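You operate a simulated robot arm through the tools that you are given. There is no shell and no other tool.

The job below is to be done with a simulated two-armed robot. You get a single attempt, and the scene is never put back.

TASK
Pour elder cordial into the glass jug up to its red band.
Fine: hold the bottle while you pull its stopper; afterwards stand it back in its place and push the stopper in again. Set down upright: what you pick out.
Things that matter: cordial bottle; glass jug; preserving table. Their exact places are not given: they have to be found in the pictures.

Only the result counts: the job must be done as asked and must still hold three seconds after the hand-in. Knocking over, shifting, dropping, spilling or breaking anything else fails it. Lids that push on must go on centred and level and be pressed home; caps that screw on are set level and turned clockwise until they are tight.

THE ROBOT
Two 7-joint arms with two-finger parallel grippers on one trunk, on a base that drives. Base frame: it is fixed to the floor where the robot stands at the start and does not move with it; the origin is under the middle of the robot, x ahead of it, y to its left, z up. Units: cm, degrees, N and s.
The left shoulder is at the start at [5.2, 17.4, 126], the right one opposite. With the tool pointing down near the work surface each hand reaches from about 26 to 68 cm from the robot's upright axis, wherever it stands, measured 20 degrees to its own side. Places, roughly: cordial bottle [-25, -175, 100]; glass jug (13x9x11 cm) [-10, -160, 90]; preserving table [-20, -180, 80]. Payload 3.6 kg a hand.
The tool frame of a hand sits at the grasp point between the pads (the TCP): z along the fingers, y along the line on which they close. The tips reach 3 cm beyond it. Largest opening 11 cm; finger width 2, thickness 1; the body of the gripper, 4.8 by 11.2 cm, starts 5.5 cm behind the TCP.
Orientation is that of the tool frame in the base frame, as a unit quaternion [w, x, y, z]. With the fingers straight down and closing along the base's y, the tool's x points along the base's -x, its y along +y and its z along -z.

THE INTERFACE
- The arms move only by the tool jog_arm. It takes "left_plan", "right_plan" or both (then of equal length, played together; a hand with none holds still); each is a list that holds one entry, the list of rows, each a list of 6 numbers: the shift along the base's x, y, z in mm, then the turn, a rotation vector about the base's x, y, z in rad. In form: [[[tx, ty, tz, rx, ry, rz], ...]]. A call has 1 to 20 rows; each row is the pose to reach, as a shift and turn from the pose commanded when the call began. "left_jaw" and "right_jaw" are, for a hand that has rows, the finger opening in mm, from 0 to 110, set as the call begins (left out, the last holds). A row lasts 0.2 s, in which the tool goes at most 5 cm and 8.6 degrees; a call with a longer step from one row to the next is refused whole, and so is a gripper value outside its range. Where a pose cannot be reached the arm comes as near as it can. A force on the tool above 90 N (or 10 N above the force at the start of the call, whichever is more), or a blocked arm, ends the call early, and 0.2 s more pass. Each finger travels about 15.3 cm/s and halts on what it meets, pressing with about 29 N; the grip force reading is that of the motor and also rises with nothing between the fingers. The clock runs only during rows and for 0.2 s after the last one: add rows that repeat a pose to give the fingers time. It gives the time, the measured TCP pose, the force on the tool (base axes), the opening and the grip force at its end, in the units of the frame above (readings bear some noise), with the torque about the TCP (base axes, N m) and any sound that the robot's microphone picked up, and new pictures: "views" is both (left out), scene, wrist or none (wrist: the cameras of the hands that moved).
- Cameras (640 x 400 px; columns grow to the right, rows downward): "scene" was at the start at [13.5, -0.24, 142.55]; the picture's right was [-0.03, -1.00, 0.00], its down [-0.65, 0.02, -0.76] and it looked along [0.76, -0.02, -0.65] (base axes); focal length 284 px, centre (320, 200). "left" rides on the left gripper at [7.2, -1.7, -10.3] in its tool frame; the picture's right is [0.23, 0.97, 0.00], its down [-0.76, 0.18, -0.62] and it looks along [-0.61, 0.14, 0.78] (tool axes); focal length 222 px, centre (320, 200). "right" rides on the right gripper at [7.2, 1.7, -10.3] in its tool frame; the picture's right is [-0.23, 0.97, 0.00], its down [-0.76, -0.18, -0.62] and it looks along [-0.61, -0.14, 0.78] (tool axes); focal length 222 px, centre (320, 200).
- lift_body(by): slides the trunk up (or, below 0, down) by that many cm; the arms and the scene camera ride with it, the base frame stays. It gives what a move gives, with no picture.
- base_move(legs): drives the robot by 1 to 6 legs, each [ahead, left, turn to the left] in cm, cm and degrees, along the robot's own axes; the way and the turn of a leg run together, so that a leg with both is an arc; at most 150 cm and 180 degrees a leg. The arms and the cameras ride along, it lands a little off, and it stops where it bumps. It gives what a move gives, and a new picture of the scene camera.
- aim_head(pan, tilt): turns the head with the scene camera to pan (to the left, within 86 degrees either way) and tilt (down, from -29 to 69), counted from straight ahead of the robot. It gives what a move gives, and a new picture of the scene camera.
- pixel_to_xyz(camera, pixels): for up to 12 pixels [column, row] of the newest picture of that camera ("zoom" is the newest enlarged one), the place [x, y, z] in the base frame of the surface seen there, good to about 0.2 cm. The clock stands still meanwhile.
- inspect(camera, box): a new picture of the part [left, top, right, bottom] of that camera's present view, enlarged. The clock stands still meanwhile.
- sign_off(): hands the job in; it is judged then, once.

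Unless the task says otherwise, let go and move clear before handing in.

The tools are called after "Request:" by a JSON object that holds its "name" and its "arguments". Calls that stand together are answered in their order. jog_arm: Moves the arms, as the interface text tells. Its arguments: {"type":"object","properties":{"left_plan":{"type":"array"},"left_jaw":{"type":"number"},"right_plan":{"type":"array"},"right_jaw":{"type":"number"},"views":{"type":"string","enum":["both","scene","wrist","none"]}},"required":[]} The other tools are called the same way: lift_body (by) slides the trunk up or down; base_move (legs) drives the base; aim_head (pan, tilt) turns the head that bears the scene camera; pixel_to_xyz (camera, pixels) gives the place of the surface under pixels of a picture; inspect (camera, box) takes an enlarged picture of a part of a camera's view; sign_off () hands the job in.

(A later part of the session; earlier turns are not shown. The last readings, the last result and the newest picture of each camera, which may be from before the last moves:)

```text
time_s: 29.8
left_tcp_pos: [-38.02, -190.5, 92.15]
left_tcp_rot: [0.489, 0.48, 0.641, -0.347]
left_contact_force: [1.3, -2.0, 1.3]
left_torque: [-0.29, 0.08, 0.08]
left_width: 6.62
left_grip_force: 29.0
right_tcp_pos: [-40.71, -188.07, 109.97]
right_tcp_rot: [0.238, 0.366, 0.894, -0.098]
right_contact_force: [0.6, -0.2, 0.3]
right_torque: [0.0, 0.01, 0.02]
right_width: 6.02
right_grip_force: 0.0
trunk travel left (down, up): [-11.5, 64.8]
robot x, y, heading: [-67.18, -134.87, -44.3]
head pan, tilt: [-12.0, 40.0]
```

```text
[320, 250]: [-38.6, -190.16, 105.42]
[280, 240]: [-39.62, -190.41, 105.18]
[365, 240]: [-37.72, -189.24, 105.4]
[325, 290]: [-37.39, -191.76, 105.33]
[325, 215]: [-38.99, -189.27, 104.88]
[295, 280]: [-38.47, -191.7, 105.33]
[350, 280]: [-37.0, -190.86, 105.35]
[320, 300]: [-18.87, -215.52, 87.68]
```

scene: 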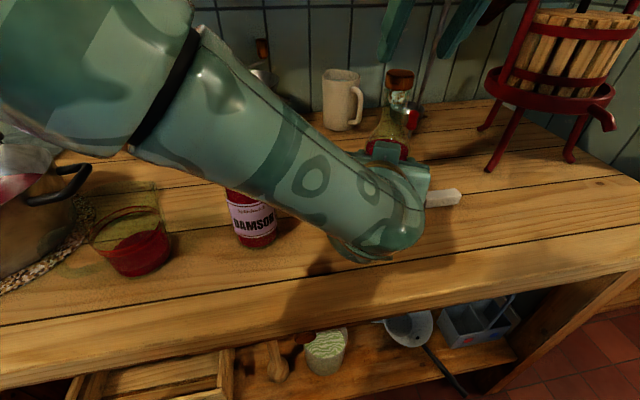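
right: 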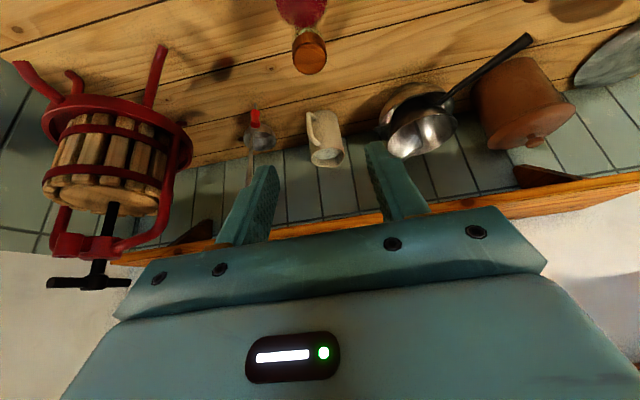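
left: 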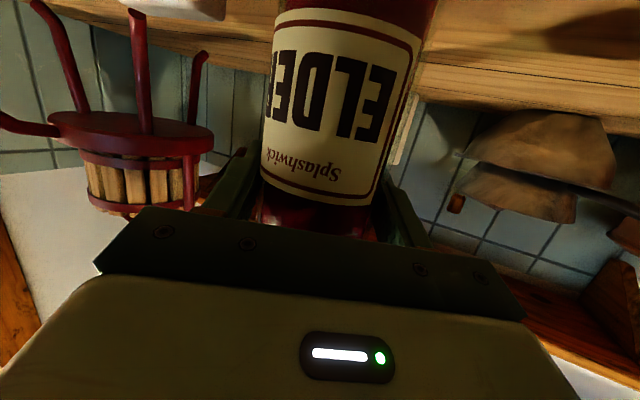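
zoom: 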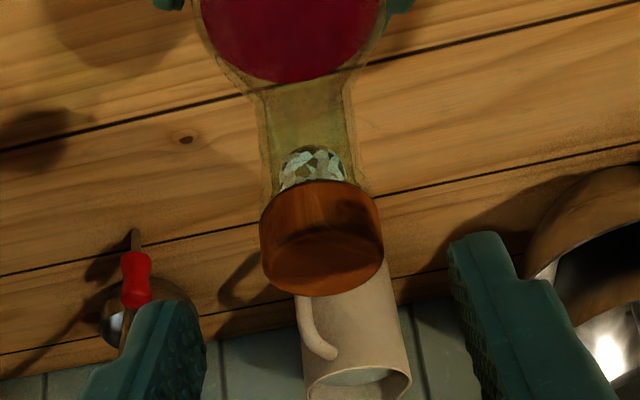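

Stopper centre ≈(-38.15,-190.5), top z≈105.3, height ≈2 cm. I move the right hand over it and down so its pads straddle the stopper.

Request:
{"name": "jog_arm", "arguments": {"right_plan": [[[13, -13, 0, 0, 0, 0], [26, -25.7, 0, 0, 0, 0], [26, -25.7, -20, 0, 0, 0], [26, -25.7, -38, 0, 0, 0], [26, -25.7, -52, 0, 0, 0], [26, -25.7, -52, 0, 0, 0]]], "views": "both"}}

```text
time_s: 31.2
left_tcp_pos: [-37.97, -190.51, 92.13]
left_tcp_rot: [0.488, 0.48, 0.641, -0.347]
left_contact_force: [-0.7, -1.3, 3.3]
left_torque: [-0.25, 0.27, 0.05]
left_width: 6.65
left_grip_force: 28.7
right_tcp_pos: [-37.96, -190.54, 104.95]
right_tcp_rot: [0.239, 0.366, 0.894, -0.098]
right_contact_force: [-0.7, -0.2, -0.2]
right_torque: [0.03, -0.02, -0.01]
right_width: 6.02
right_grip_force: 0.0
trunk travel left (down, up): [-11.5, 64.8]
robot x, y, heading: [-67.37, -134.39, -44.7]
head pan, tilt: [-12.0, 40.0]
```

scene: 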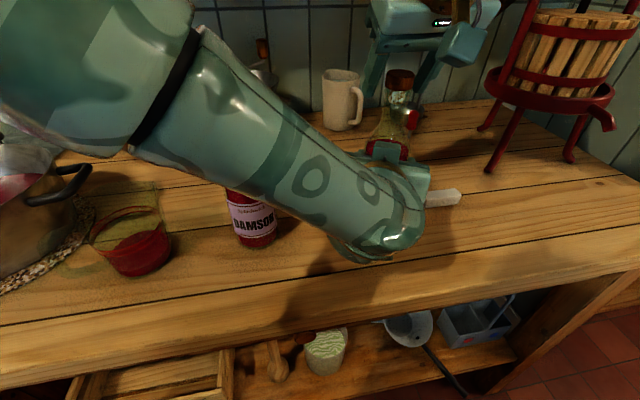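
right: 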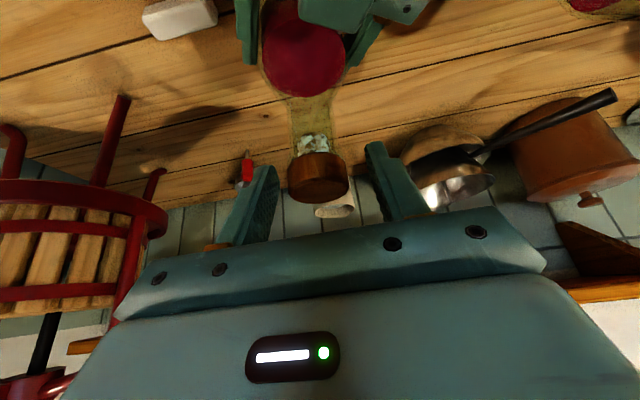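

The stopper sits between the right fingers at (320,178). I close the right hand on it.

Request:
{"name": "jog_arm", "arguments": {"right_plan": [[[0, 0, 0, 0, 0, 0], [0, 0, 0, 0, 0, 0], [0, 0, 0, 0, 0, 0]]], "right_jaw": 10, "views": "wrist"}}

```text
time_s: 32.0
left_tcp_pos: [-38.05, -190.54, 92.15]
left_tcp_rot: [0.488, 0.48, 0.641, -0.347]
left_contact_force: [1.4, 3.2, 4.5]
left_torque: [-0.44, 0.7, -0.04]
left_width: 6.64
left_grip_force: 28.8
right_tcp_pos: [-38.11, -190.61, 105.06]
right_tcp_rot: [0.239, 0.366, 0.894, -0.098]
right_contact_force: [-2.0, -2.9, 1.0]
right_torque: [-0.19, -0.15, 0.07]
right_width: 3.37
right_grip_force: 29.1
trunk travel left (down, up): [-11.5, 64.8]
robot x, y, heading: [-67.09, -134.98, -44.4]
head pan, tilt: [-12.0, 40.0]
heard: snap
```

right: 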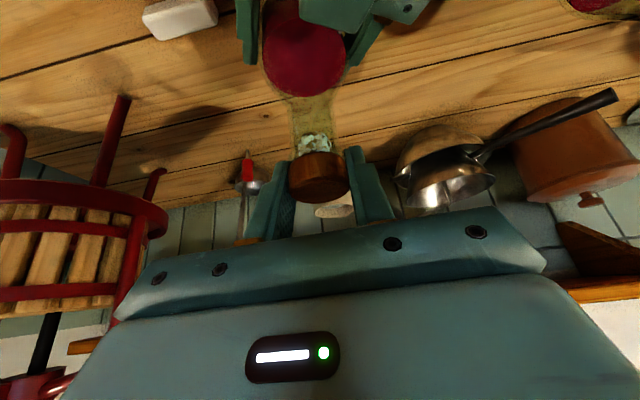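

Width 3.37 cm at 29 N and a "snap" was heard; I check the stopper closely before pulling.

Request:
{"name": "inspect", "arguments": {"camera": "right", "box": [220, 80, 420, 240]}}

Request:
{"name": "inspect", "arguments": {"camera": "scene", "box": [330, 30, 480, 180]}}

```text
2.50 times, centred on (320, 160) of right
```

zoom: 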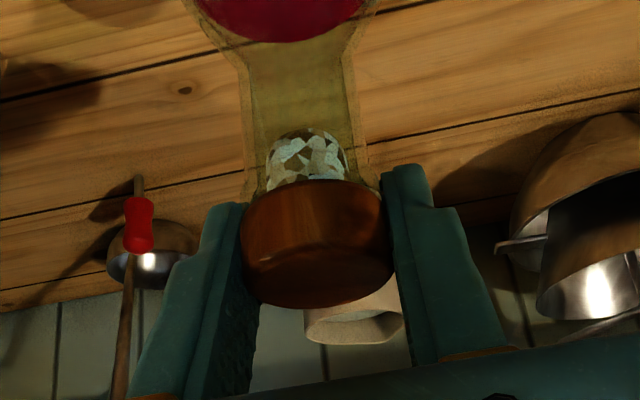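

```text
2.67 times, centred on (405, 105) of scene
```

zoom: 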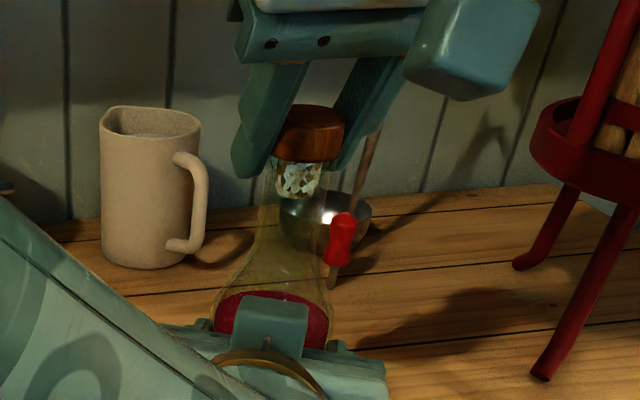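

Everything looks whole; the cork part shows in the neck. I pull the stopper straight up slowly while the left hand holds the bottle.

Request:
{"name": "jog_arm", "arguments": {"right_plan": [[[0, 0, 3, 0, 0, 0], [0, 0, 6, 0, 0, 0], [0, 0, 10, 0, 0, 0], [0, 0, 15, 0, 0, 0], [0, 0, 20, 0, 0, 0], [0, 0, 26, 0, 0, 0], [0, 0, 32, 0, 0, 0]]], "views": "both"}}

```text
time_s: 33.6
left_tcp_pos: [-38.06, -190.46, 92.19]
left_tcp_rot: [0.488, 0.48, 0.641, -0.347]
left_contact_force: [0.7, 1.7, 3.0]
left_torque: [0.31, 0.13, -0.05]
left_width: 6.63
left_grip_force: 28.6
right_tcp_pos: [-38.2, -190.51, 108.19]
right_tcp_rot: [0.239, 0.365, 0.895, -0.097]
right_contact_force: [0.4, 0.9, -0.1]
right_torque: [0.02, 0.02, 0.02]
right_width: 3.3
right_grip_force: 29.3
trunk travel left (down, up): [-11.5, 64.8]
robot x, y, heading: [-67.61, -135.01, -44.5]
head pan, tilt: [-12.0, 40.0]
```

scene: 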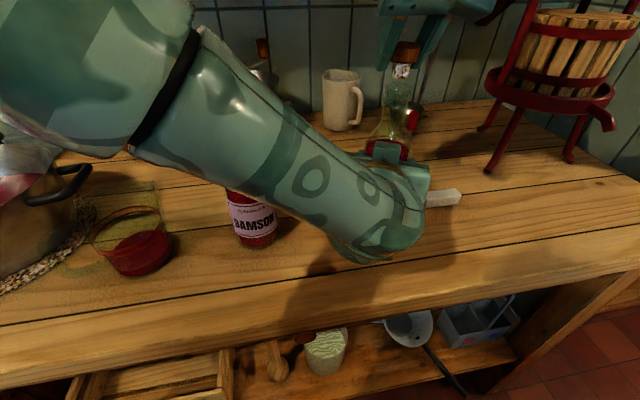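
right: 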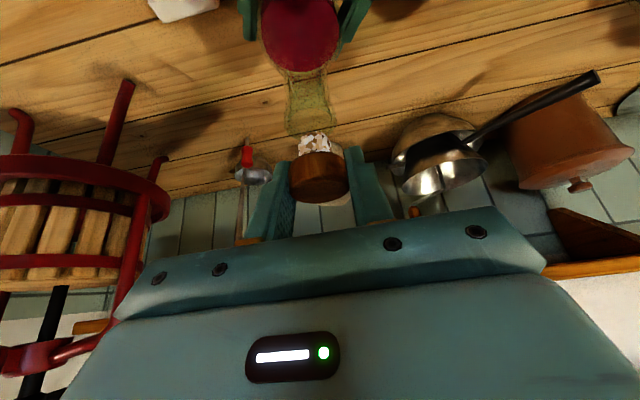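

The stopper is out (cork visible above the neck at scene (403,60)), readings calm. I raise the right hand with the stopper further and aside, and lift the bottle 4 cm with the left.

Request:
{"name": "jog_arm", "arguments": {"left_plan": [[[0, 0, 0, 0, 0, 0], [0, 0, 0, 0, 0, 0], [0, 0, 10, 0, 0, 0], [0, 0, 25, 0, 0, 0], [0, 0, 40, 0, 0, 0], [0, 0, 40, 0, 0, 0]]], "right_plan": [[[0, 0, 30, 0, 0, 0], [-10, -10, 55, 0, 0, 0], [-35, -35, 60, 0, 0, 0], [-65, -65, 65, 0, 0, 0], [-95, -95, 65, 0, 0, 0], [-100, -100, 65, 0, 0, 0]]], "views": "both"}}

```text
time_s: 35.0
left_tcp_pos: [-38.08, -190.64, 95.99]
left_tcp_rot: [0.488, 0.481, 0.641, -0.347]
left_contact_force: [-0.2, -0.1, -7.5]
left_torque: [-0.01, -0.02, 0.03]
left_width: 6.61
left_grip_force: 29.1
right_tcp_pos: [-46.99, -197.87, 112.01]
right_tcp_rot: [0.244, 0.371, 0.89, -0.099]
right_contact_force: [-0.3, -0.3, -0.5]
right_torque: [0.02, 0.0, -0.05]
right_width: 3.31
right_grip_force: 29.0
right hand out of reach, approached as far as the arm can: row 4, 5, 6
trunk travel left (down, up): [-11.5, 64.8]
robot x, y, heading: [-67.63, -135.06, -44.3]
head pan, tilt: [-12.0, 40.0]
```

scene: 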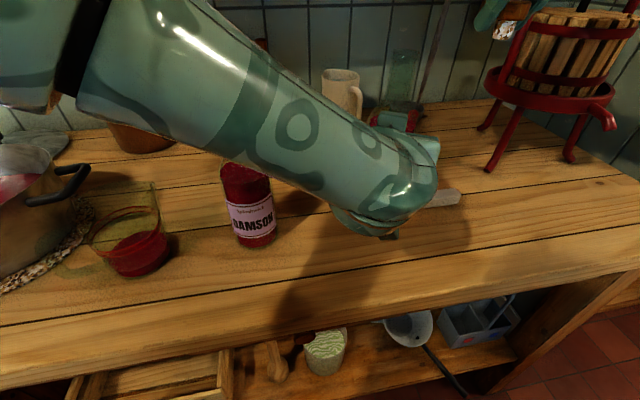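
right: 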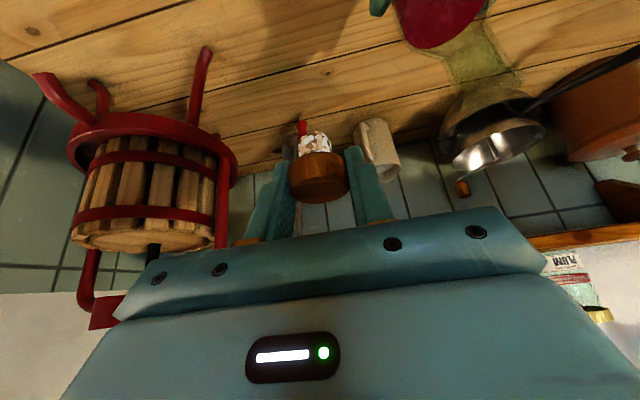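
left: 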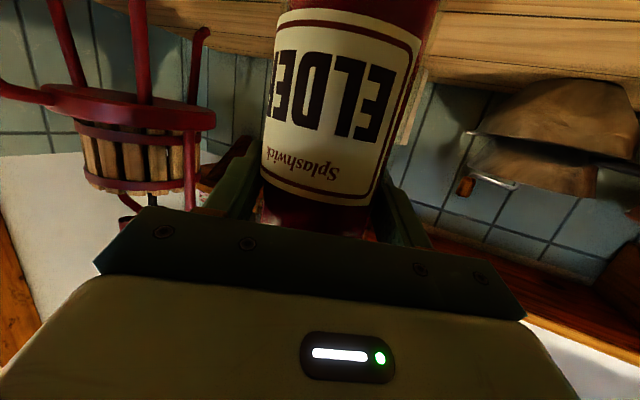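

The bottle hangs at 7.5 N, lifted 4 cm; the stopper is in the right hand. I drive back 13 cm to gain room in front of the jug.

Request:
{"name": "base_move", "arguments": {"legs": [[-13, 0, 0]]}}

```text
time_s: 36.3
left_tcp_pos: [-47.21, -181.51, 96.16]
left_tcp_rot: [0.489, 0.479, 0.641, -0.347]
left_contact_force: [-0.2, 0.7, -7.5]
left_torque: [0.0, 0.02, -0.01]
left_width: 6.59
left_grip_force: 28.8
right_tcp_pos: [-56.08, -188.57, 112.18]
right_tcp_rot: [0.244, 0.37, 0.891, -0.099]
right_contact_force: [0.6, -0.1, -0.3]
right_torque: [0.0, 0.02, -0.02]
right_width: 3.32
right_grip_force: 28.8
trunk travel left (down, up): [-11.5, 64.8]
robot x, y, heading: [-76.66, -125.64, -44.4]
head pan, tilt: [-12.0, 40.0]
```

scene: 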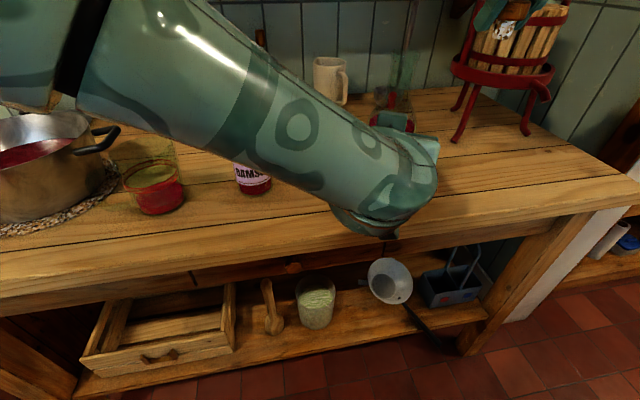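

Robot is at f≈34.6 now, the bottle at f≈95. I carry the bottle left in front of the damson bottle and jug, turning the hand to face straight ahead.

Request:
{"name": "jog_arm", "arguments": {"left_plan": [[[25, 33, 5, 0, 0, 0.053], [50, 66, 10, 0, 0, 0.106], [76, 99, 15, 0, 0, 0.159], [101, 132, 22, 0, 0, 0.212], [127, 166, 30, 0, 0, 0.265], [152, 199, 38, 0, 0, 0.318], [178, 232, 46, 0, 0, 0.371], [203, 265, 54, 0, 0, 0.424], [228, 298, 60, 0, 0, 0.478], [228, 298, 60, 0, 0, 0.478]]], "views": "both"}}

```text
time_s: 38.5
left_tcp_pos: [-22.17, -149.84, 101.94]
left_tcp_rot: [0.55, 0.307, 0.746, -0.214]
left_contact_force: [1.6, 2.7, -7.4]
left_torque: [-0.02, 0.0, -0.15]
left_width: 6.61
left_grip_force: 28.9
left hand out of reach, approached as far as the arm can: row 9, 10
right_tcp_pos: [-55.47, -188.12, 112.37]
right_tcp_rot: [0.244, 0.367, 0.892, -0.103]
right_contact_force: [1.4, 1.2, 0.6]
right_torque: [-0.06, 0.1, -0.09]
right_width: 3.3
right_grip_force: 28.4
trunk travel left (down, up): [-11.5, 64.8]
robot x, y, heading: [-76.54, -125.71, -44.4]
head pan, tilt: [-12.0, 40.0]
```

scene: 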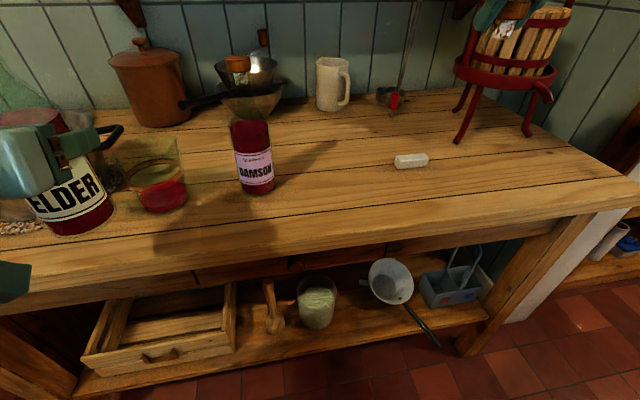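
left: 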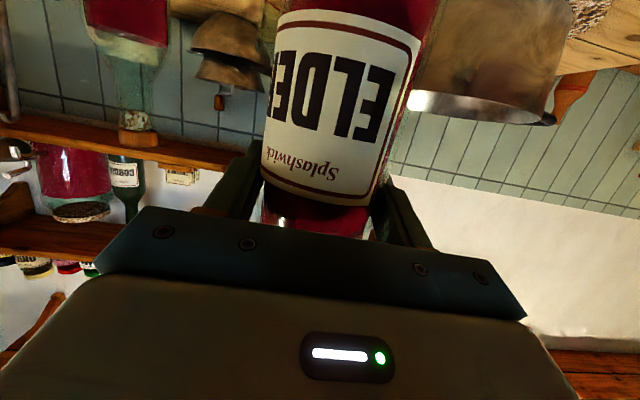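

The bottle now stands before the jug, slightly left. I turn the head toward the jug to see both.

Request:
{"name": "aim_head", "arguments": {"pan": 14, "tilt": 34}}

```text
time_s: 39.4
left_tcp_pos: [-22.61, -150.46, 102.08]
left_tcp_rot: [0.55, 0.312, 0.745, -0.214]
left_contact_force: [0.2, -0.2, -6.9]
left_torque: [-0.06, 0.01, 0.0]
left_width: 6.6
left_grip_force: 29.4
right_tcp_pos: [-56.05, -188.59, 112.21]
right_tcp_rot: [0.244, 0.369, 0.891, -0.099]
right_contact_force: [0.3, -0.2, -0.2]
right_torque: [0.0, -0.01, 0.01]
right_width: 3.33
right_grip_force: 28.9
trunk travel left (down, up): [-11.5, 64.8]
robot x, y, heading: [-76.5, -125.94, -44.5]
head pan, tilt: [14.0, 34.0]
```

scene: 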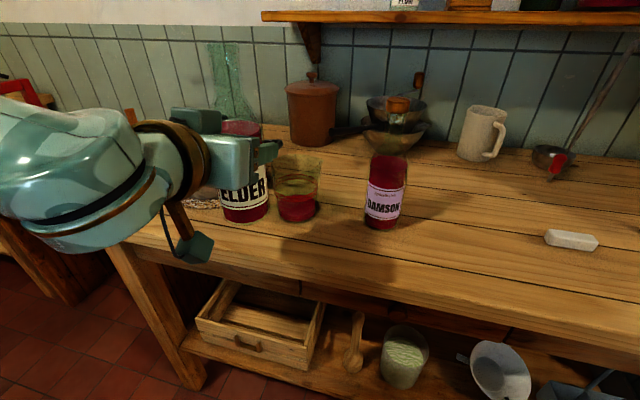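

The jug is clearly seen at (298,190), the bottle to its left front. I enlarge and measure the jug again.

Request:
{"name": "inspect", "arguments": {"camera": "scene", "box": [200, 110, 400, 250]}}

Request:
{"name": "pixel_to_xyz", "arguments": {"camera": "zoom", "pixels": [[310, 240], [265, 240], [355, 240], [310, 285], [310, 300], [275, 290], [350, 290], [310, 335], [310, 160], [250, 160], [370, 165], [310, 190]]}}

```text
2.86 times, centred on (300, 180) of scene
```

zoom: 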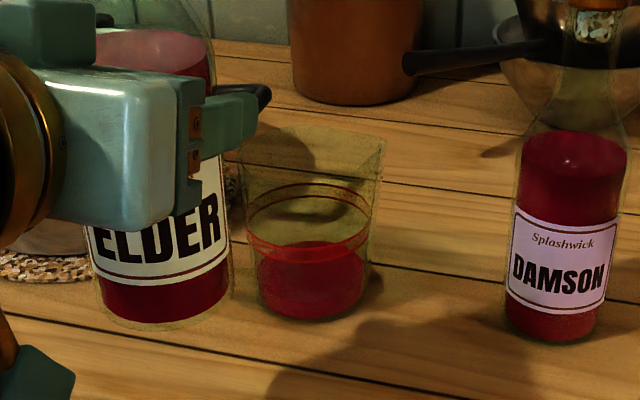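

```text
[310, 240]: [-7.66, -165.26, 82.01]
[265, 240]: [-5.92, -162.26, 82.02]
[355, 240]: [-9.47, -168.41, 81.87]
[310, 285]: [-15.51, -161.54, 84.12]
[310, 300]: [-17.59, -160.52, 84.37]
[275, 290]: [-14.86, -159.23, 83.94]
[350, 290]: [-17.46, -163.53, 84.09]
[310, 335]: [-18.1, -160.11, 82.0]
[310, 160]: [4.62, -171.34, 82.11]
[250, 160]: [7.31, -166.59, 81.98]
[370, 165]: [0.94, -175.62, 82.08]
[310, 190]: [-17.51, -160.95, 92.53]
```

Liquid surface reads z≈84.1; the band's front is around zoom (310,248). I probe the band and rim heights more exactly.

Request:
{"name": "inspect", "arguments": {"camera": "scene", "box": [265, 145, 335, 225]}}

Request:
{"name": "pixel_to_xyz", "arguments": {"camera": "zoom", "pixels": [[160, 190], [170, 195], [180, 200], [200, 203], [200, 210], [220, 210], [240, 205], [260, 200], [200, 120], [220, 130], [190, 250], [150, 200]]}}

```text
5.00 times, centred on (300, 185) of scene
```

zoom: 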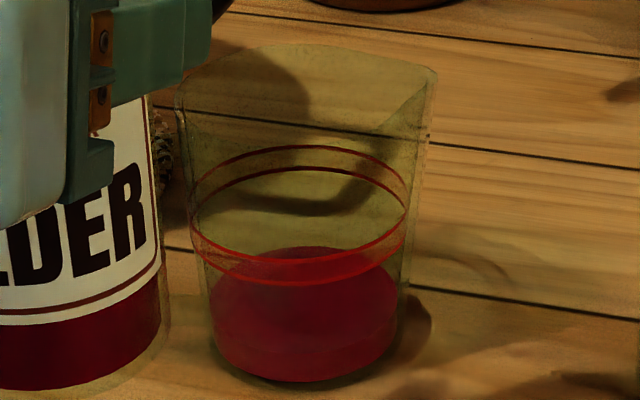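

```text
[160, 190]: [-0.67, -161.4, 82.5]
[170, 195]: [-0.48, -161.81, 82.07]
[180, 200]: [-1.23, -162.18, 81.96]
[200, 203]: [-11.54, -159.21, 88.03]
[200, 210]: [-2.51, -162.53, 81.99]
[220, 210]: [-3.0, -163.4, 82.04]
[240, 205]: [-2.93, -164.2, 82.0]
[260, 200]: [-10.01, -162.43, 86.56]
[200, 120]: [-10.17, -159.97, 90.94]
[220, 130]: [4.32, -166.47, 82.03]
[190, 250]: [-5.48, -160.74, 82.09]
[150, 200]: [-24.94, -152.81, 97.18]
```

The band shows as two red lines: front at zoom y≈262 and 283, back at y≈147 and 168. I probe those lines and the rim.

Request:
{"name": "pixel_to_xyz", "arguments": {"camera": "zoom", "pixels": [[300, 264], [300, 284], [280, 264], [280, 283], [340, 255], [340, 278], [300, 147], [300, 168], [300, 46], [435, 70], [180, 95], [300, 325]]}}

```text
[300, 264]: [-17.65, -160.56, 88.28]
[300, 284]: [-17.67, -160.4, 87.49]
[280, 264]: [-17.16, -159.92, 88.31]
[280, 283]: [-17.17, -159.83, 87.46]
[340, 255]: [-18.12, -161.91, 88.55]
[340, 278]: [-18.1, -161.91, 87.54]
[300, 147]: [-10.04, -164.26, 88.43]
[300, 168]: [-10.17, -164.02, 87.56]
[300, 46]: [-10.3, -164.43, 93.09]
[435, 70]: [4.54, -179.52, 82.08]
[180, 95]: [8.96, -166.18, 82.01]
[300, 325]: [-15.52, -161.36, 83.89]
```

The band lies between z≈87.5 and 88.4, rim at 93.1, jug centre ≈(-13.85,-162.4), liquid at ≈84.0. I now tilt the bottle 55° forward while still in front of the jug (no flow expected yet), drawing it back a little.

Request:
{"name": "jog_arm", "arguments": {"left_plan": [[[-8, 3, 4, 0.084, 0.0856, 0], [-16, 7, 8, 0.168, 0.171, 0], [-24, 10, 11, 0.252, 0.257, 0], [-31, 13, 14, 0.336, 0.3425, 0], [-39, 17, 16, 0.42, 0.428, 0], [-47, 20, 18, 0.504, 0.514, 0], [-55, 23, 19, 0.588, 0.6, 0], [-63, 27, 19, 0.672, 0.685, 0], [-63, 27, 19, 0.672, 0.685, 0]]], "views": "both"}}

```text
time_s: 41.4
left_tcp_pos: [-28.92, -148.0, 103.87]
left_tcp_rot: [0.149, 0.386, 0.908, -0.063]
left_contact_force: [0.3, -0.8, -6.8]
left_torque: [-0.09, -0.09, 0.01]
left_width: 6.61
left_grip_force: 29.0
right_tcp_pos: [-55.9, -188.57, 112.27]
right_tcp_rot: [0.243, 0.37, 0.891, -0.1]
right_contact_force: [-0.4, 0.3, -0.4]
right_torque: [-0.01, 0.0, -0.02]
right_width: 3.3
right_grip_force: 28.8
trunk travel left (down, up): [-11.5, 64.8]
robot x, y, heading: [-76.55, -126.44, -44.3]
head pan, tilt: [14.0, 34.0]
```

scene: 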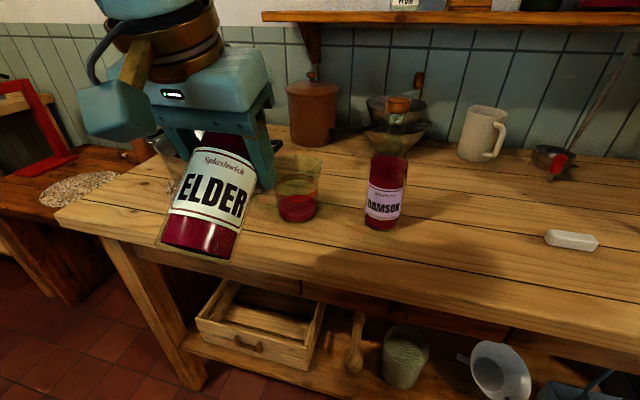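
left: 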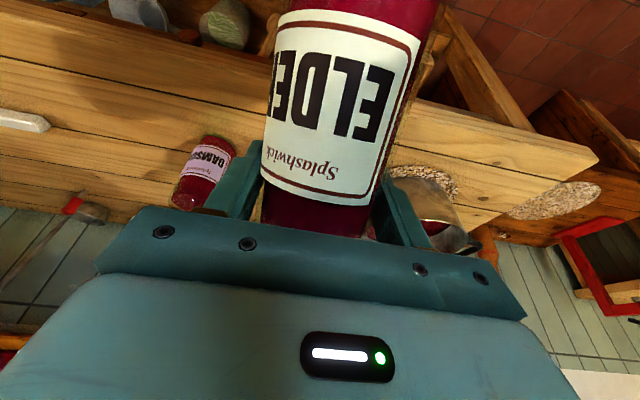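

The bottle is tilted 55° without flow and has not turned in the grip. I drive 10 cm forward.

Request:
{"name": "base_move", "arguments": {"legs": [[10, 0, 0]]}}

```text
time_s: 42.5
left_tcp_pos: [-21.4, -155.22, 103.73]
left_tcp_rot: [0.149, 0.386, 0.908, -0.062]
left_contact_force: [-0.7, 0.0, -6.7]
left_torque: [-0.09, -0.07, -0.01]
left_width: 6.59
left_grip_force: 28.8
right_tcp_pos: [-48.73, -195.89, 111.99]
right_tcp_rot: [0.243, 0.37, 0.891, -0.099]
right_contact_force: [0.3, -0.5, -0.5]
right_torque: [0.01, 0.01, 0.01]
right_width: 3.32
right_grip_force: 28.9
trunk travel left (down, up): [-11.5, 64.8]
robot x, y, heading: [-69.4, -133.25, -44.5]
head pan, tilt: [14.0, 34.0]
```

scene: 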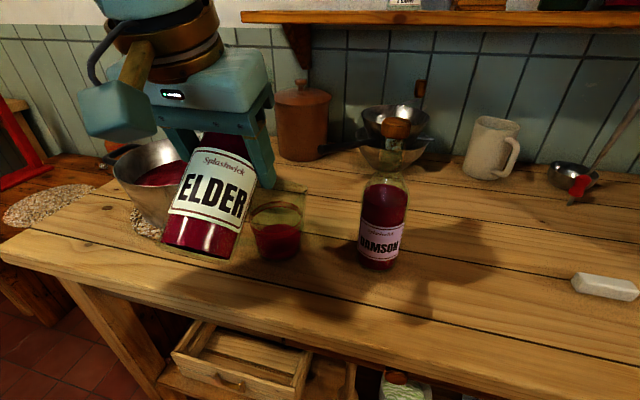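

TCP is (-21.4,-155.2,103.7), tilt ≈55°. I lower the bottle so that its mouth comes just above the jug's opening, then check.

Request:
{"name": "jog_arm", "arguments": {"left_plan": [[[-1, 3, -35, 0, 0, 0], [-2, 6, -70, 0, 0, 0], [-2, 6, -100, 0, 0, 0], [-2, 6, -100, 0, 0, 0]]], "views": "both"}}

Request:
{"name": "inspect", "arguments": {"camera": "scene", "box": [140, 120, 360, 280]}}

```text
time_s: 43.5
left_tcp_pos: [-21.81, -154.47, 93.7]
left_tcp_rot: [0.149, 0.386, 0.908, -0.062]
left_contact_force: [0.2, 0.6, -6.4]
left_torque: [-0.07, -0.11, -0.02]
left_width: 6.58
left_grip_force: 28.5
right_tcp_pos: [-48.7, -195.88, 112.22]
right_tcp_rot: [0.243, 0.37, 0.891, -0.099]
right_contact_force: [0.4, 0.3, -0.2]
right_torque: [0.02, 0.0, -0.01]
right_width: 3.3
right_grip_force: 29.3
trunk travel left (down, up): [-11.5, 64.8]
robot x, y, heading: [-69.21, -133.34, -44.3]
head pan, tilt: [14.0, 34.0]
```

scene: 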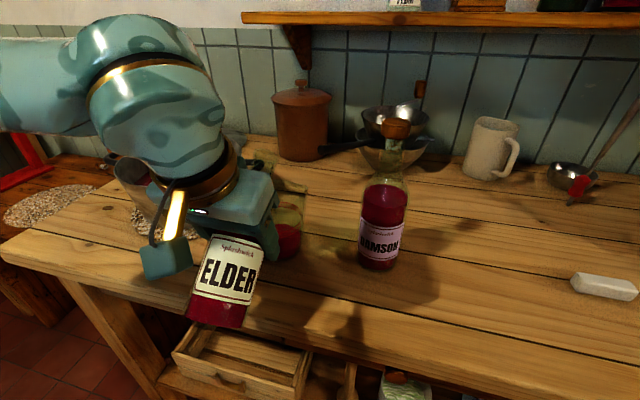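
left: 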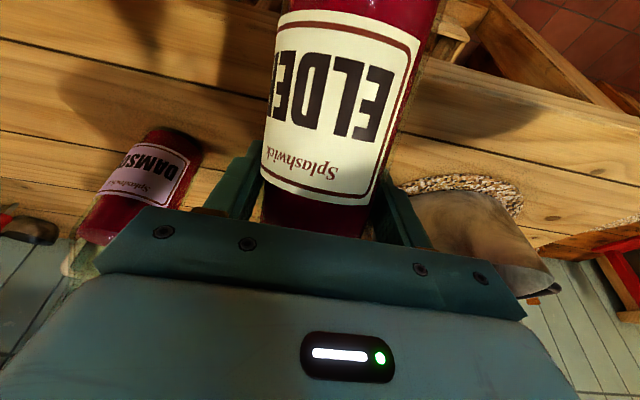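

```text
2.50 times, centred on (250, 200) of scene
```

zoom: 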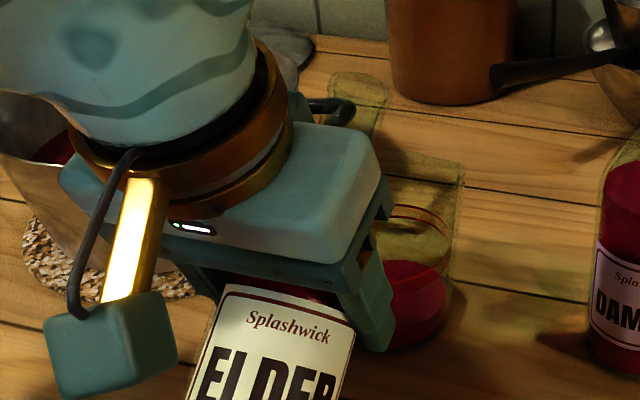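

The mouth is over the jug; the jug's right part with band stays visible at zoom (420,240). I tilt to about 65° keeping the mouth in place and check.

Request:
{"name": "jog_arm", "arguments": {"left_plan": [[[-2, 3, -3, 0.062, 0.062, 0], [-5, 6, -4, 0.123, 0.123, 0], [-5, 6, -4, 0.123, 0.123, 0], [-5, 6, -4, 0.123, 0.123, 0]]], "views": "both"}}

Request:
{"name": "inspect", "arguments": {"camera": "scene", "box": [200, 140, 340, 260]}}

```text
time_s: 44.5
left_tcp_pos: [-22.33, -153.93, 93.45]
left_tcp_rot: [0.07, 0.39, 0.918, -0.029]
left_contact_force: [-0.4, 0.4, -6.7]
left_torque: [-0.11, -0.08, 0.0]
left_width: 6.58
left_grip_force: 28.3
right_tcp_pos: [-48.67, -195.81, 112.08]
right_tcp_rot: [0.243, 0.369, 0.891, -0.099]
right_contact_force: [-0.1, -0.4, -0.6]
right_torque: [0.01, -0.03, 0.0]
right_width: 3.29
right_grip_force: 29.1
trunk travel left (down, up): [-11.5, 64.8]
robot x, y, heading: [-69.2, -132.92, -44.3]
head pan, tilt: [14.0, 34.0]
```

scene: 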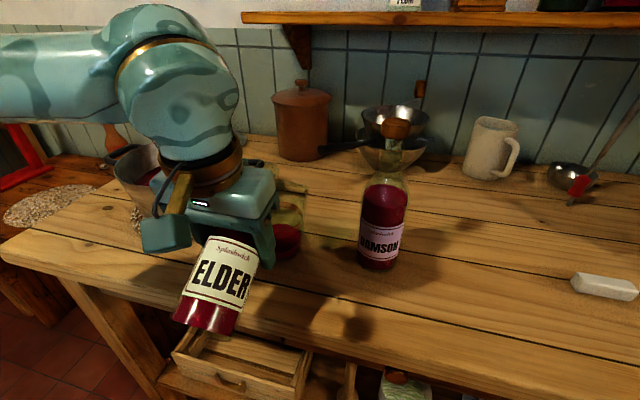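
left: 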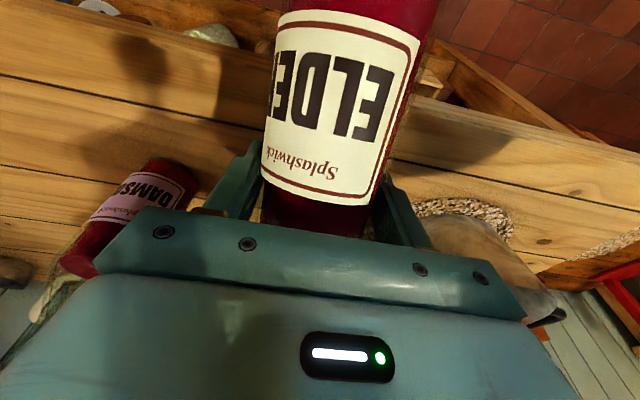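

```text
3.33 times, centred on (270, 200) of scene
```

zoom: 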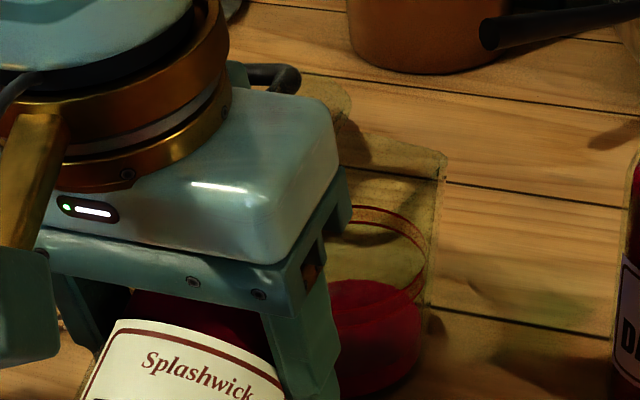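

No flow yet at 65°, but the gripper hides half the jug from the scene camera. I bring the right hand (still holding the stopper) round so its camera looks at the jug from the right front.

Request:
{"name": "jog_arm", "arguments": {"right_plan": [[[7, 29, -4, 0, 0, 0.13], [14, 58, -8, 0, 0, 0.26], [21, 87, -12, 0, 0, 0.39], [28, 116, -16, 0, 0, 0.52], [35, 145, -20, 0, 0, 0.65], [42, 174, -25, 0, 0, 0.78], [49, 203, -30, 0, 0, 0.91], [56, 232, -35, 0, 0, 1.04], [63, 261, -40, 0, 0, 1.17], [63, 261, -40, 0, 0, 1.17]]], "views": "both"}}

```text
time_s: 46.7
left_tcp_pos: [-22.47, -154.01, 93.4]
left_tcp_rot: [0.069, 0.39, 0.918, -0.029]
left_contact_force: [-0.3, -0.4, -7.7]
left_torque: [-0.12, -0.13, 0.01]
left_width: 6.6
left_grip_force: 29.0
right_tcp_pos: [-45.83, -171.5, 105.32]
right_tcp_rot: [0.297, -0.053, 0.952, 0.047]
right_contact_force: [-0.6, -0.2, 0.2]
right_torque: [-0.03, -0.05, 0.0]
right_width: 3.3
right_grip_force: 28.4
right hand out of reach, approached as far as the arm can: row 1, 2, 3, 4, 5, 6, 7, 8, 9, 10
trunk travel left (down, up): [-11.5, 64.8]
robot x, y, heading: [-69.35, -133.01, -44.6]
head pan, tilt: [14.0, 34.0]
```

scene: 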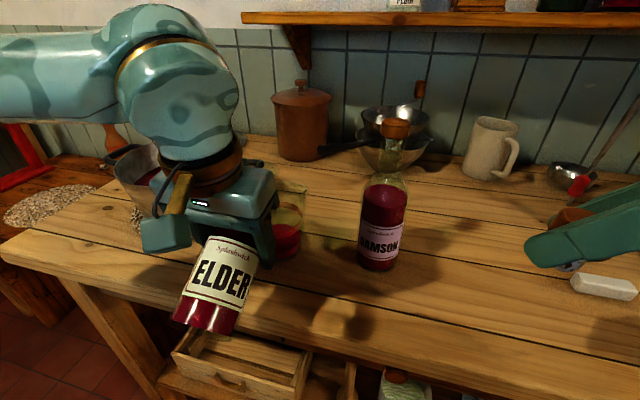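
right: 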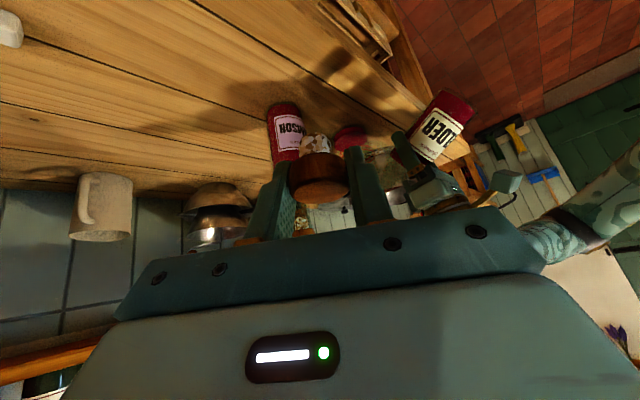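

The right camera sees the jug at (352,135), partly behind its own finger. Raising the right hand should bring the jug clear above the fingers in that picture.

Request:
{"name": "jog_arm", "arguments": {"right_plan": [[[0, 0, 40, 0, 0, 0], [0, 0, 80, 0, 0, 0], [0, 0, 80, 0, 0, 0]]], "views": "wrist"}}

Request:
{"name": "inspect", "arguments": {"camera": "right", "box": [260, 40, 480, 180]}}

```text
time_s: 47.5
left_tcp_pos: [-22.32, -153.99, 93.42]
left_tcp_rot: [0.069, 0.39, 0.918, -0.03]
left_contact_force: [-0.7, -0.6, -8.5]
left_torque: [-0.11, -0.11, -0.01]
left_width: 6.6
left_grip_force: 29.1
right_tcp_pos: [-46.36, -171.65, 111.71]
right_tcp_rot: [0.332, -0.016, 0.942, 0.034]
right_contact_force: [0.2, -0.4, 0.7]
right_torque: [-0.02, 0.0, 0.03]
right_width: 3.29
right_grip_force: 28.9
right hand out of reach, approached as far as the arm can: row 1, 2, 3
trunk travel left (down, up): [-11.5, 64.8]
robot x, y, heading: [-69.66, -133.04, -44.4]
head pan, tilt: [14.0, 34.0]
```

right: 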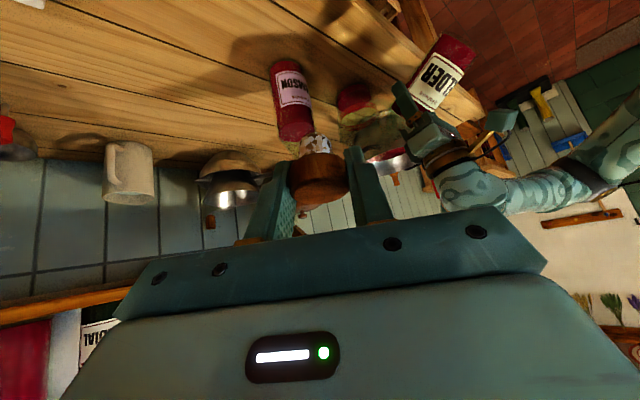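

```text
2.86 times, centred on (370, 110) of right
```

zoom: 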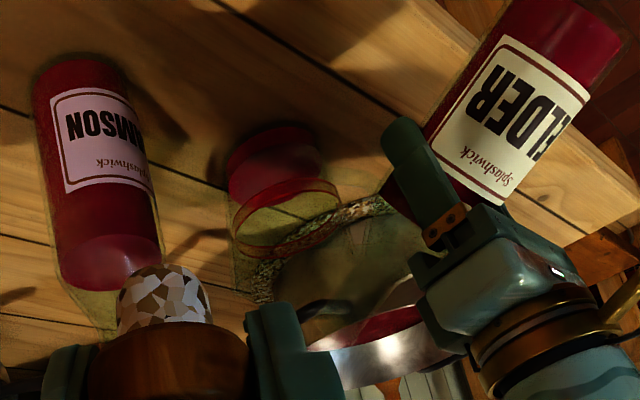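

The enlarged right view now shows the jug (upside down) at (280,190) with liquid and band, and the bottle coming over it. I tilt to 70° and wait a second.

Request:
{"name": "jog_arm", "arguments": {"left_plan": [[[-1, 1, 1, 0.031, 0.031, 0], [-2.5, 2.5, 3, 0.0617, 0.0617, 0], [-2.5, 2.5, 3, 0.0617, 0.0617, 0], [-2.5, 2.5, 3, 0.0617, 0.0617, 0], [-2.5, 2.5, 3, 0.0617, 0.0617, 0]]], "views": "scene"}}

Request:
{"name": "inspect", "arguments": {"camera": "right", "box": [310, 60, 450, 170]}}

```text
time_s: 48.7
left_tcp_pos: [-22.62, -153.72, 93.57]
left_tcp_rot: [0.028, 0.391, 0.92, -0.013]
left_contact_force: [0.7, 0.1, -8.2]
left_torque: [-0.06, -0.11, -0.02]
left_width: 6.6
left_grip_force: 28.8
right_tcp_pos: [-46.26, -171.47, 111.69]
right_tcp_rot: [0.333, -0.017, 0.942, 0.033]
right_contact_force: [-0.2, -0.6, -0.2]
right_torque: [-0.02, 0.0, 0.0]
right_width: 3.29
right_grip_force: 29.2
trunk travel left (down, up): [-11.5, 64.8]
robot x, y, heading: [-69.1, -133.05, -44.5]
head pan, tilt: [14.0, 34.0]
```

scene: 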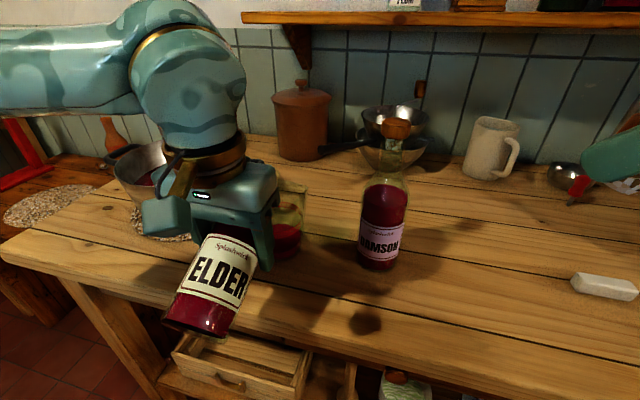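

```text
3.64 times, centred on (380, 115) of right
```

zoom: 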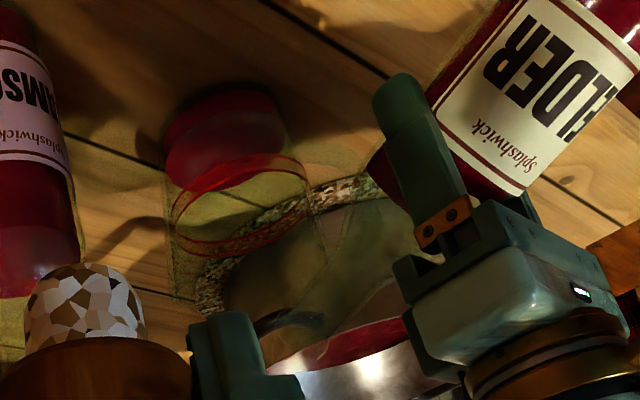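

No flow at 70° yet (jug unchanged in the zoom). I go on to 75°.

Request:
{"name": "jog_arm", "arguments": {"left_plan": [[[-1, 1, 3, 0.031, 0.031, 0], [-2, 2, 6, 0.0617, 0.0617, 0], [-2, 2, 6, 0.0617, 0.0617, 0], [-2, 2, 6, 0.0617, 0.0617, 0]]], "views": "none"}}

Request:
{"name": "inspect", "arguments": {"camera": "right", "box": [310, 60, 450, 170]}}

```text
time_s: 49.7
left_tcp_pos: [-22.87, -153.55, 94.28]
left_tcp_rot: [-0.012, 0.391, 0.92, 0.003]
left_contact_force: [0.6, 0.9, -7.3]
left_torque: [-0.11, -0.09, -0.03]
left_width: 6.59
left_grip_force: 29.0
right_tcp_pos: [-46.31, -171.55, 111.77]
right_tcp_rot: [0.332, -0.017, 0.942, 0.034]
right_contact_force: [-0.3, -0.5, 0.4]
right_torque: [0.01, -0.01, 0.02]
right_width: 3.3
right_grip_force: 29.1
trunk travel left (down, up): [-11.5, 64.8]
robot x, y, heading: [-69.03, -133.32, -44.2]
head pan, tilt: [14.0, 34.0]
```

```text
3.64 times, centred on (380, 115) of right
```

zoom: 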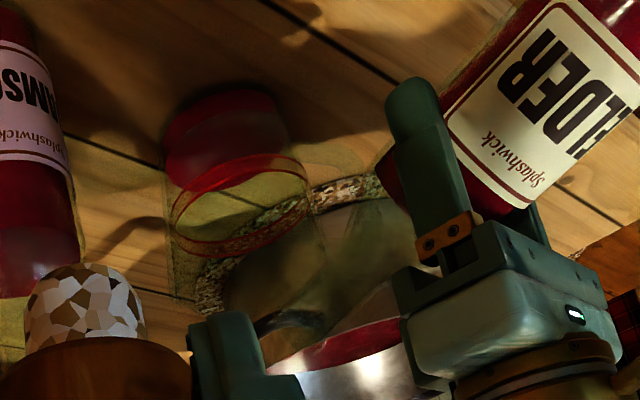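

Still nothing flowing at 75°. I look closer at where the neck and mouth are, from both cameras.

Request:
{"name": "inspect", "arguments": {"camera": "right", "box": [340, 80, 410, 140]}}

Request:
{"name": "inspect", "arguments": {"camera": "scene", "box": [240, 140, 330, 270]}}

```text
6.67 times, centred on (375, 110) of right
```

zoom: 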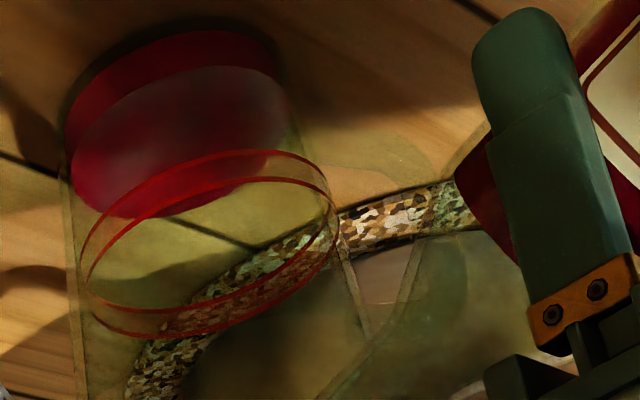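

```text
3.08 times, centred on (285, 205) of scene
```

zoom: 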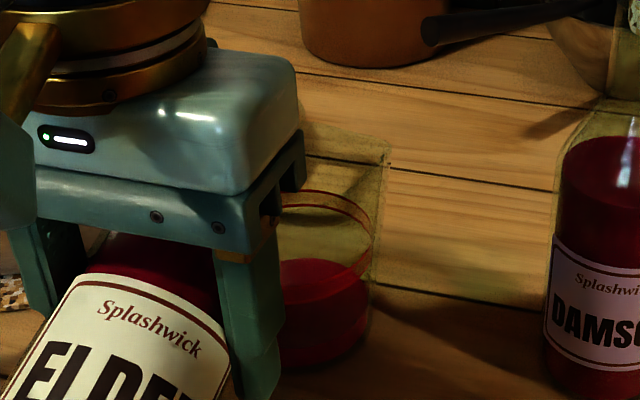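

The liquid in the bottle only reaches the shoulder so far, so more tilt is needed. I go to 78° and look.

Request:
{"name": "jog_arm", "arguments": {"left_plan": [[[-0.5, 0.5, 2, 0.0185, 0.0185, 0], [-1, 1, 4.5, 0.037, 0.037, 0], [-1, 1, 4.5, 0.037, 0.037, 0], [-1, 1, 4.5, 0.037, 0.037, 0]]], "views": "none"}}

Request:
{"name": "inspect", "arguments": {"camera": "right", "box": [340, 80, 410, 140]}}

```text
time_s: 50.7
left_tcp_pos: [-23.01, -153.46, 94.7]
left_tcp_rot: [-0.036, 0.39, 0.92, 0.013]
left_contact_force: [-0.1, 1.0, -7.4]
left_torque: [-0.13, -0.09, 0.02]
left_width: 6.57
left_grip_force: 29.2
right_tcp_pos: [-46.37, -171.56, 111.65]
right_tcp_rot: [0.333, -0.017, 0.942, 0.033]
right_contact_force: [-0.3, 0.2, 0.2]
right_torque: [0.01, -0.02, -0.02]
right_width: 3.3
right_grip_force: 29.2
trunk travel left (down, up): [-11.5, 64.8]
robot x, y, heading: [-69.23, -133.35, -44.5]
head pan, tilt: [14.0, 34.0]
```

```text
6.67 times, centred on (375, 110) of right
```

zoom: 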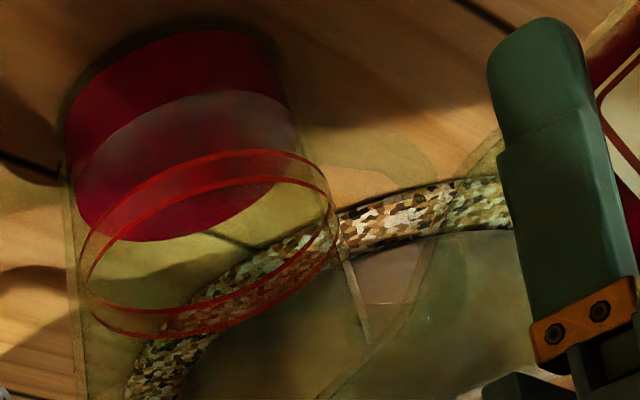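

The jug's surface has risen (its edge moved from y≈215 to y≈240 in the zoom), so it is pouring. I read the surface height now.

Request:
{"name": "pixel_to_xyz", "arguments": {"camera": "zoom", "pixels": [[200, 120], [150, 150], [180, 200], [130, 200], [230, 120], [150, 230], [250, 180]]}}

Request:
{"name": "inspect", "arguments": {"camera": "scene", "box": [240, 140, 330, 270]}}

```text
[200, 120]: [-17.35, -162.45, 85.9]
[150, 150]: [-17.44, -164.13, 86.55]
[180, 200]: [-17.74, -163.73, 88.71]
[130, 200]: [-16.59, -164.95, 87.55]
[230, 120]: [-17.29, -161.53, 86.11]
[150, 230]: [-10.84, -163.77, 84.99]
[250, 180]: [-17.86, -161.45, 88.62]
```

```text
3.08 times, centred on (285, 205) of scene
```

zoom: 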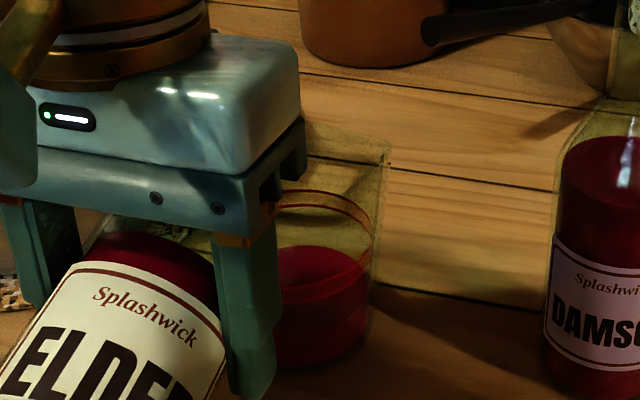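

The surface now reads z≈85.0. I hold for a second to see whether it still flows at this tilt.

Request:
{"name": "jog_arm", "arguments": {"left_plan": [[[0, 0, 0, 0, 0, 0], [0, 0, 0, 0, 0, 0], [0, 0, 0, 0, 0, 0]]], "views": "none"}}

Request:
{"name": "inspect", "arguments": {"camera": "right", "box": [340, 80, 410, 140]}}

Request:
{"name": "pixel_to_xyz", "arguments": {"camera": "zoom", "pixels": [[150, 230], [160, 225], [190, 225], [140, 220], [220, 210], [170, 235]]}}

```text
time_s: 51.5
left_tcp_pos: [-22.96, -153.46, 94.83]
left_tcp_rot: [-0.036, 0.39, 0.92, 0.013]
left_contact_force: [0.1, -0.2, -6.3]
left_torque: [-0.08, -0.05, 0.0]
left_width: 6.59
left_grip_force: 28.9
right_tcp_pos: [-46.39, -171.56, 111.72]
right_tcp_rot: [0.334, -0.018, 0.942, 0.033]
right_contact_force: [-0.8, 0.1, -0.5]
right_torque: [0.0, -0.01, -0.01]
right_width: 3.28
right_grip_force: 28.8
trunk travel left (down, up): [-11.5, 64.8]
robot x, y, heading: [-69.52, -133.0, -44.2]
head pan, tilt: [14.0, 34.0]
```

```text
6.67 times, centred on (375, 110) of right
```

zoom: 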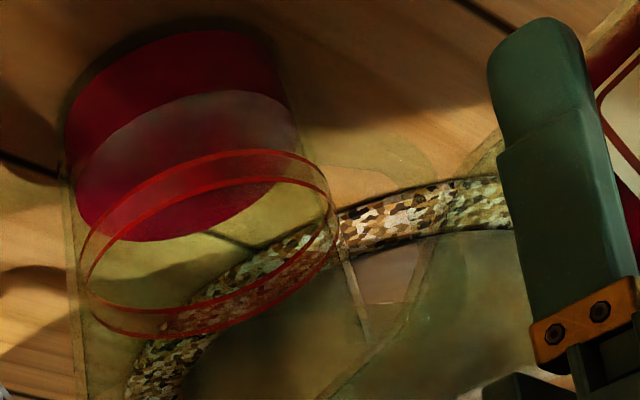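

```text
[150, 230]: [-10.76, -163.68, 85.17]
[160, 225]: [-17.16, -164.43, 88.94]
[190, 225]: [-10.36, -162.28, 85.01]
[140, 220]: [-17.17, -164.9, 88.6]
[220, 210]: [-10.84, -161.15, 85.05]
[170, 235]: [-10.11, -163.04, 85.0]
```

It stopped by itself at z≈85.05, so the flow is settled by the tilt. I add 2° and let it settle.

Request:
{"name": "jog_arm", "arguments": {"left_plan": [[[-0.3, 0.3, 2, 0.0123, 0.0123, 0], [-0.5, 0.5, 3.8, 0.0247, 0.0247, 0], [-0.5, 0.5, 3.8, 0.0247, 0.0247, 0], [-0.5, 0.5, 3.8, 0.0247, 0.0247, 0], [-0.5, 0.5, 3.8, 0.0247, 0.0247, 0]]], "views": "none"}}

Request:
{"name": "inspect", "arguments": {"camera": "right", "box": [340, 80, 410, 140]}}

Request:
{"name": "pixel_to_xyz", "arguments": {"camera": "zoom", "pixels": [[150, 230], [190, 235], [190, 225], [220, 225], [220, 210], [170, 240], [170, 250], [240, 220]]}}

```text
time_s: 52.7
left_tcp_pos: [-23.05, -153.39, 95.21]
left_tcp_rot: [-0.052, 0.39, 0.919, 0.02]
left_contact_force: [-0.7, -0.5, -5.9]
left_torque: [-0.1, -0.11, -0.01]
left_width: 6.6
left_grip_force: 28.9
right_tcp_pos: [-46.32, -171.64, 111.63]
right_tcp_rot: [0.333, -0.017, 0.942, 0.033]
right_contact_force: [0.9, 0.7, -0.3]
right_torque: [0.01, 0.0, 0.0]
right_width: 3.29
right_grip_force: 29.1
trunk travel left (down, up): [-11.5, 64.8]
robot x, y, heading: [-69.18, -133.39, -44.3]
head pan, tilt: [14.0, 34.0]
```

```text
6.67 times, centred on (375, 110) of right
```

zoom: 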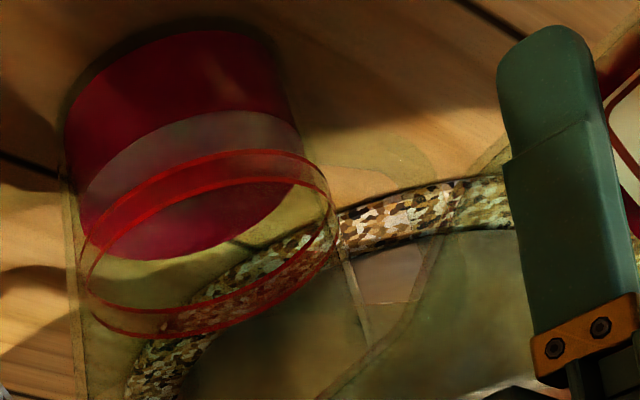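

```text
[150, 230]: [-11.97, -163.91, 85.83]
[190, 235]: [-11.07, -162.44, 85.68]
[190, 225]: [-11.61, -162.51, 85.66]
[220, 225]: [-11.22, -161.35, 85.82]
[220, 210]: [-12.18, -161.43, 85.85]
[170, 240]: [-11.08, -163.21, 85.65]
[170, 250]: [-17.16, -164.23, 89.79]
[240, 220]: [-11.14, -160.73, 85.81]
```

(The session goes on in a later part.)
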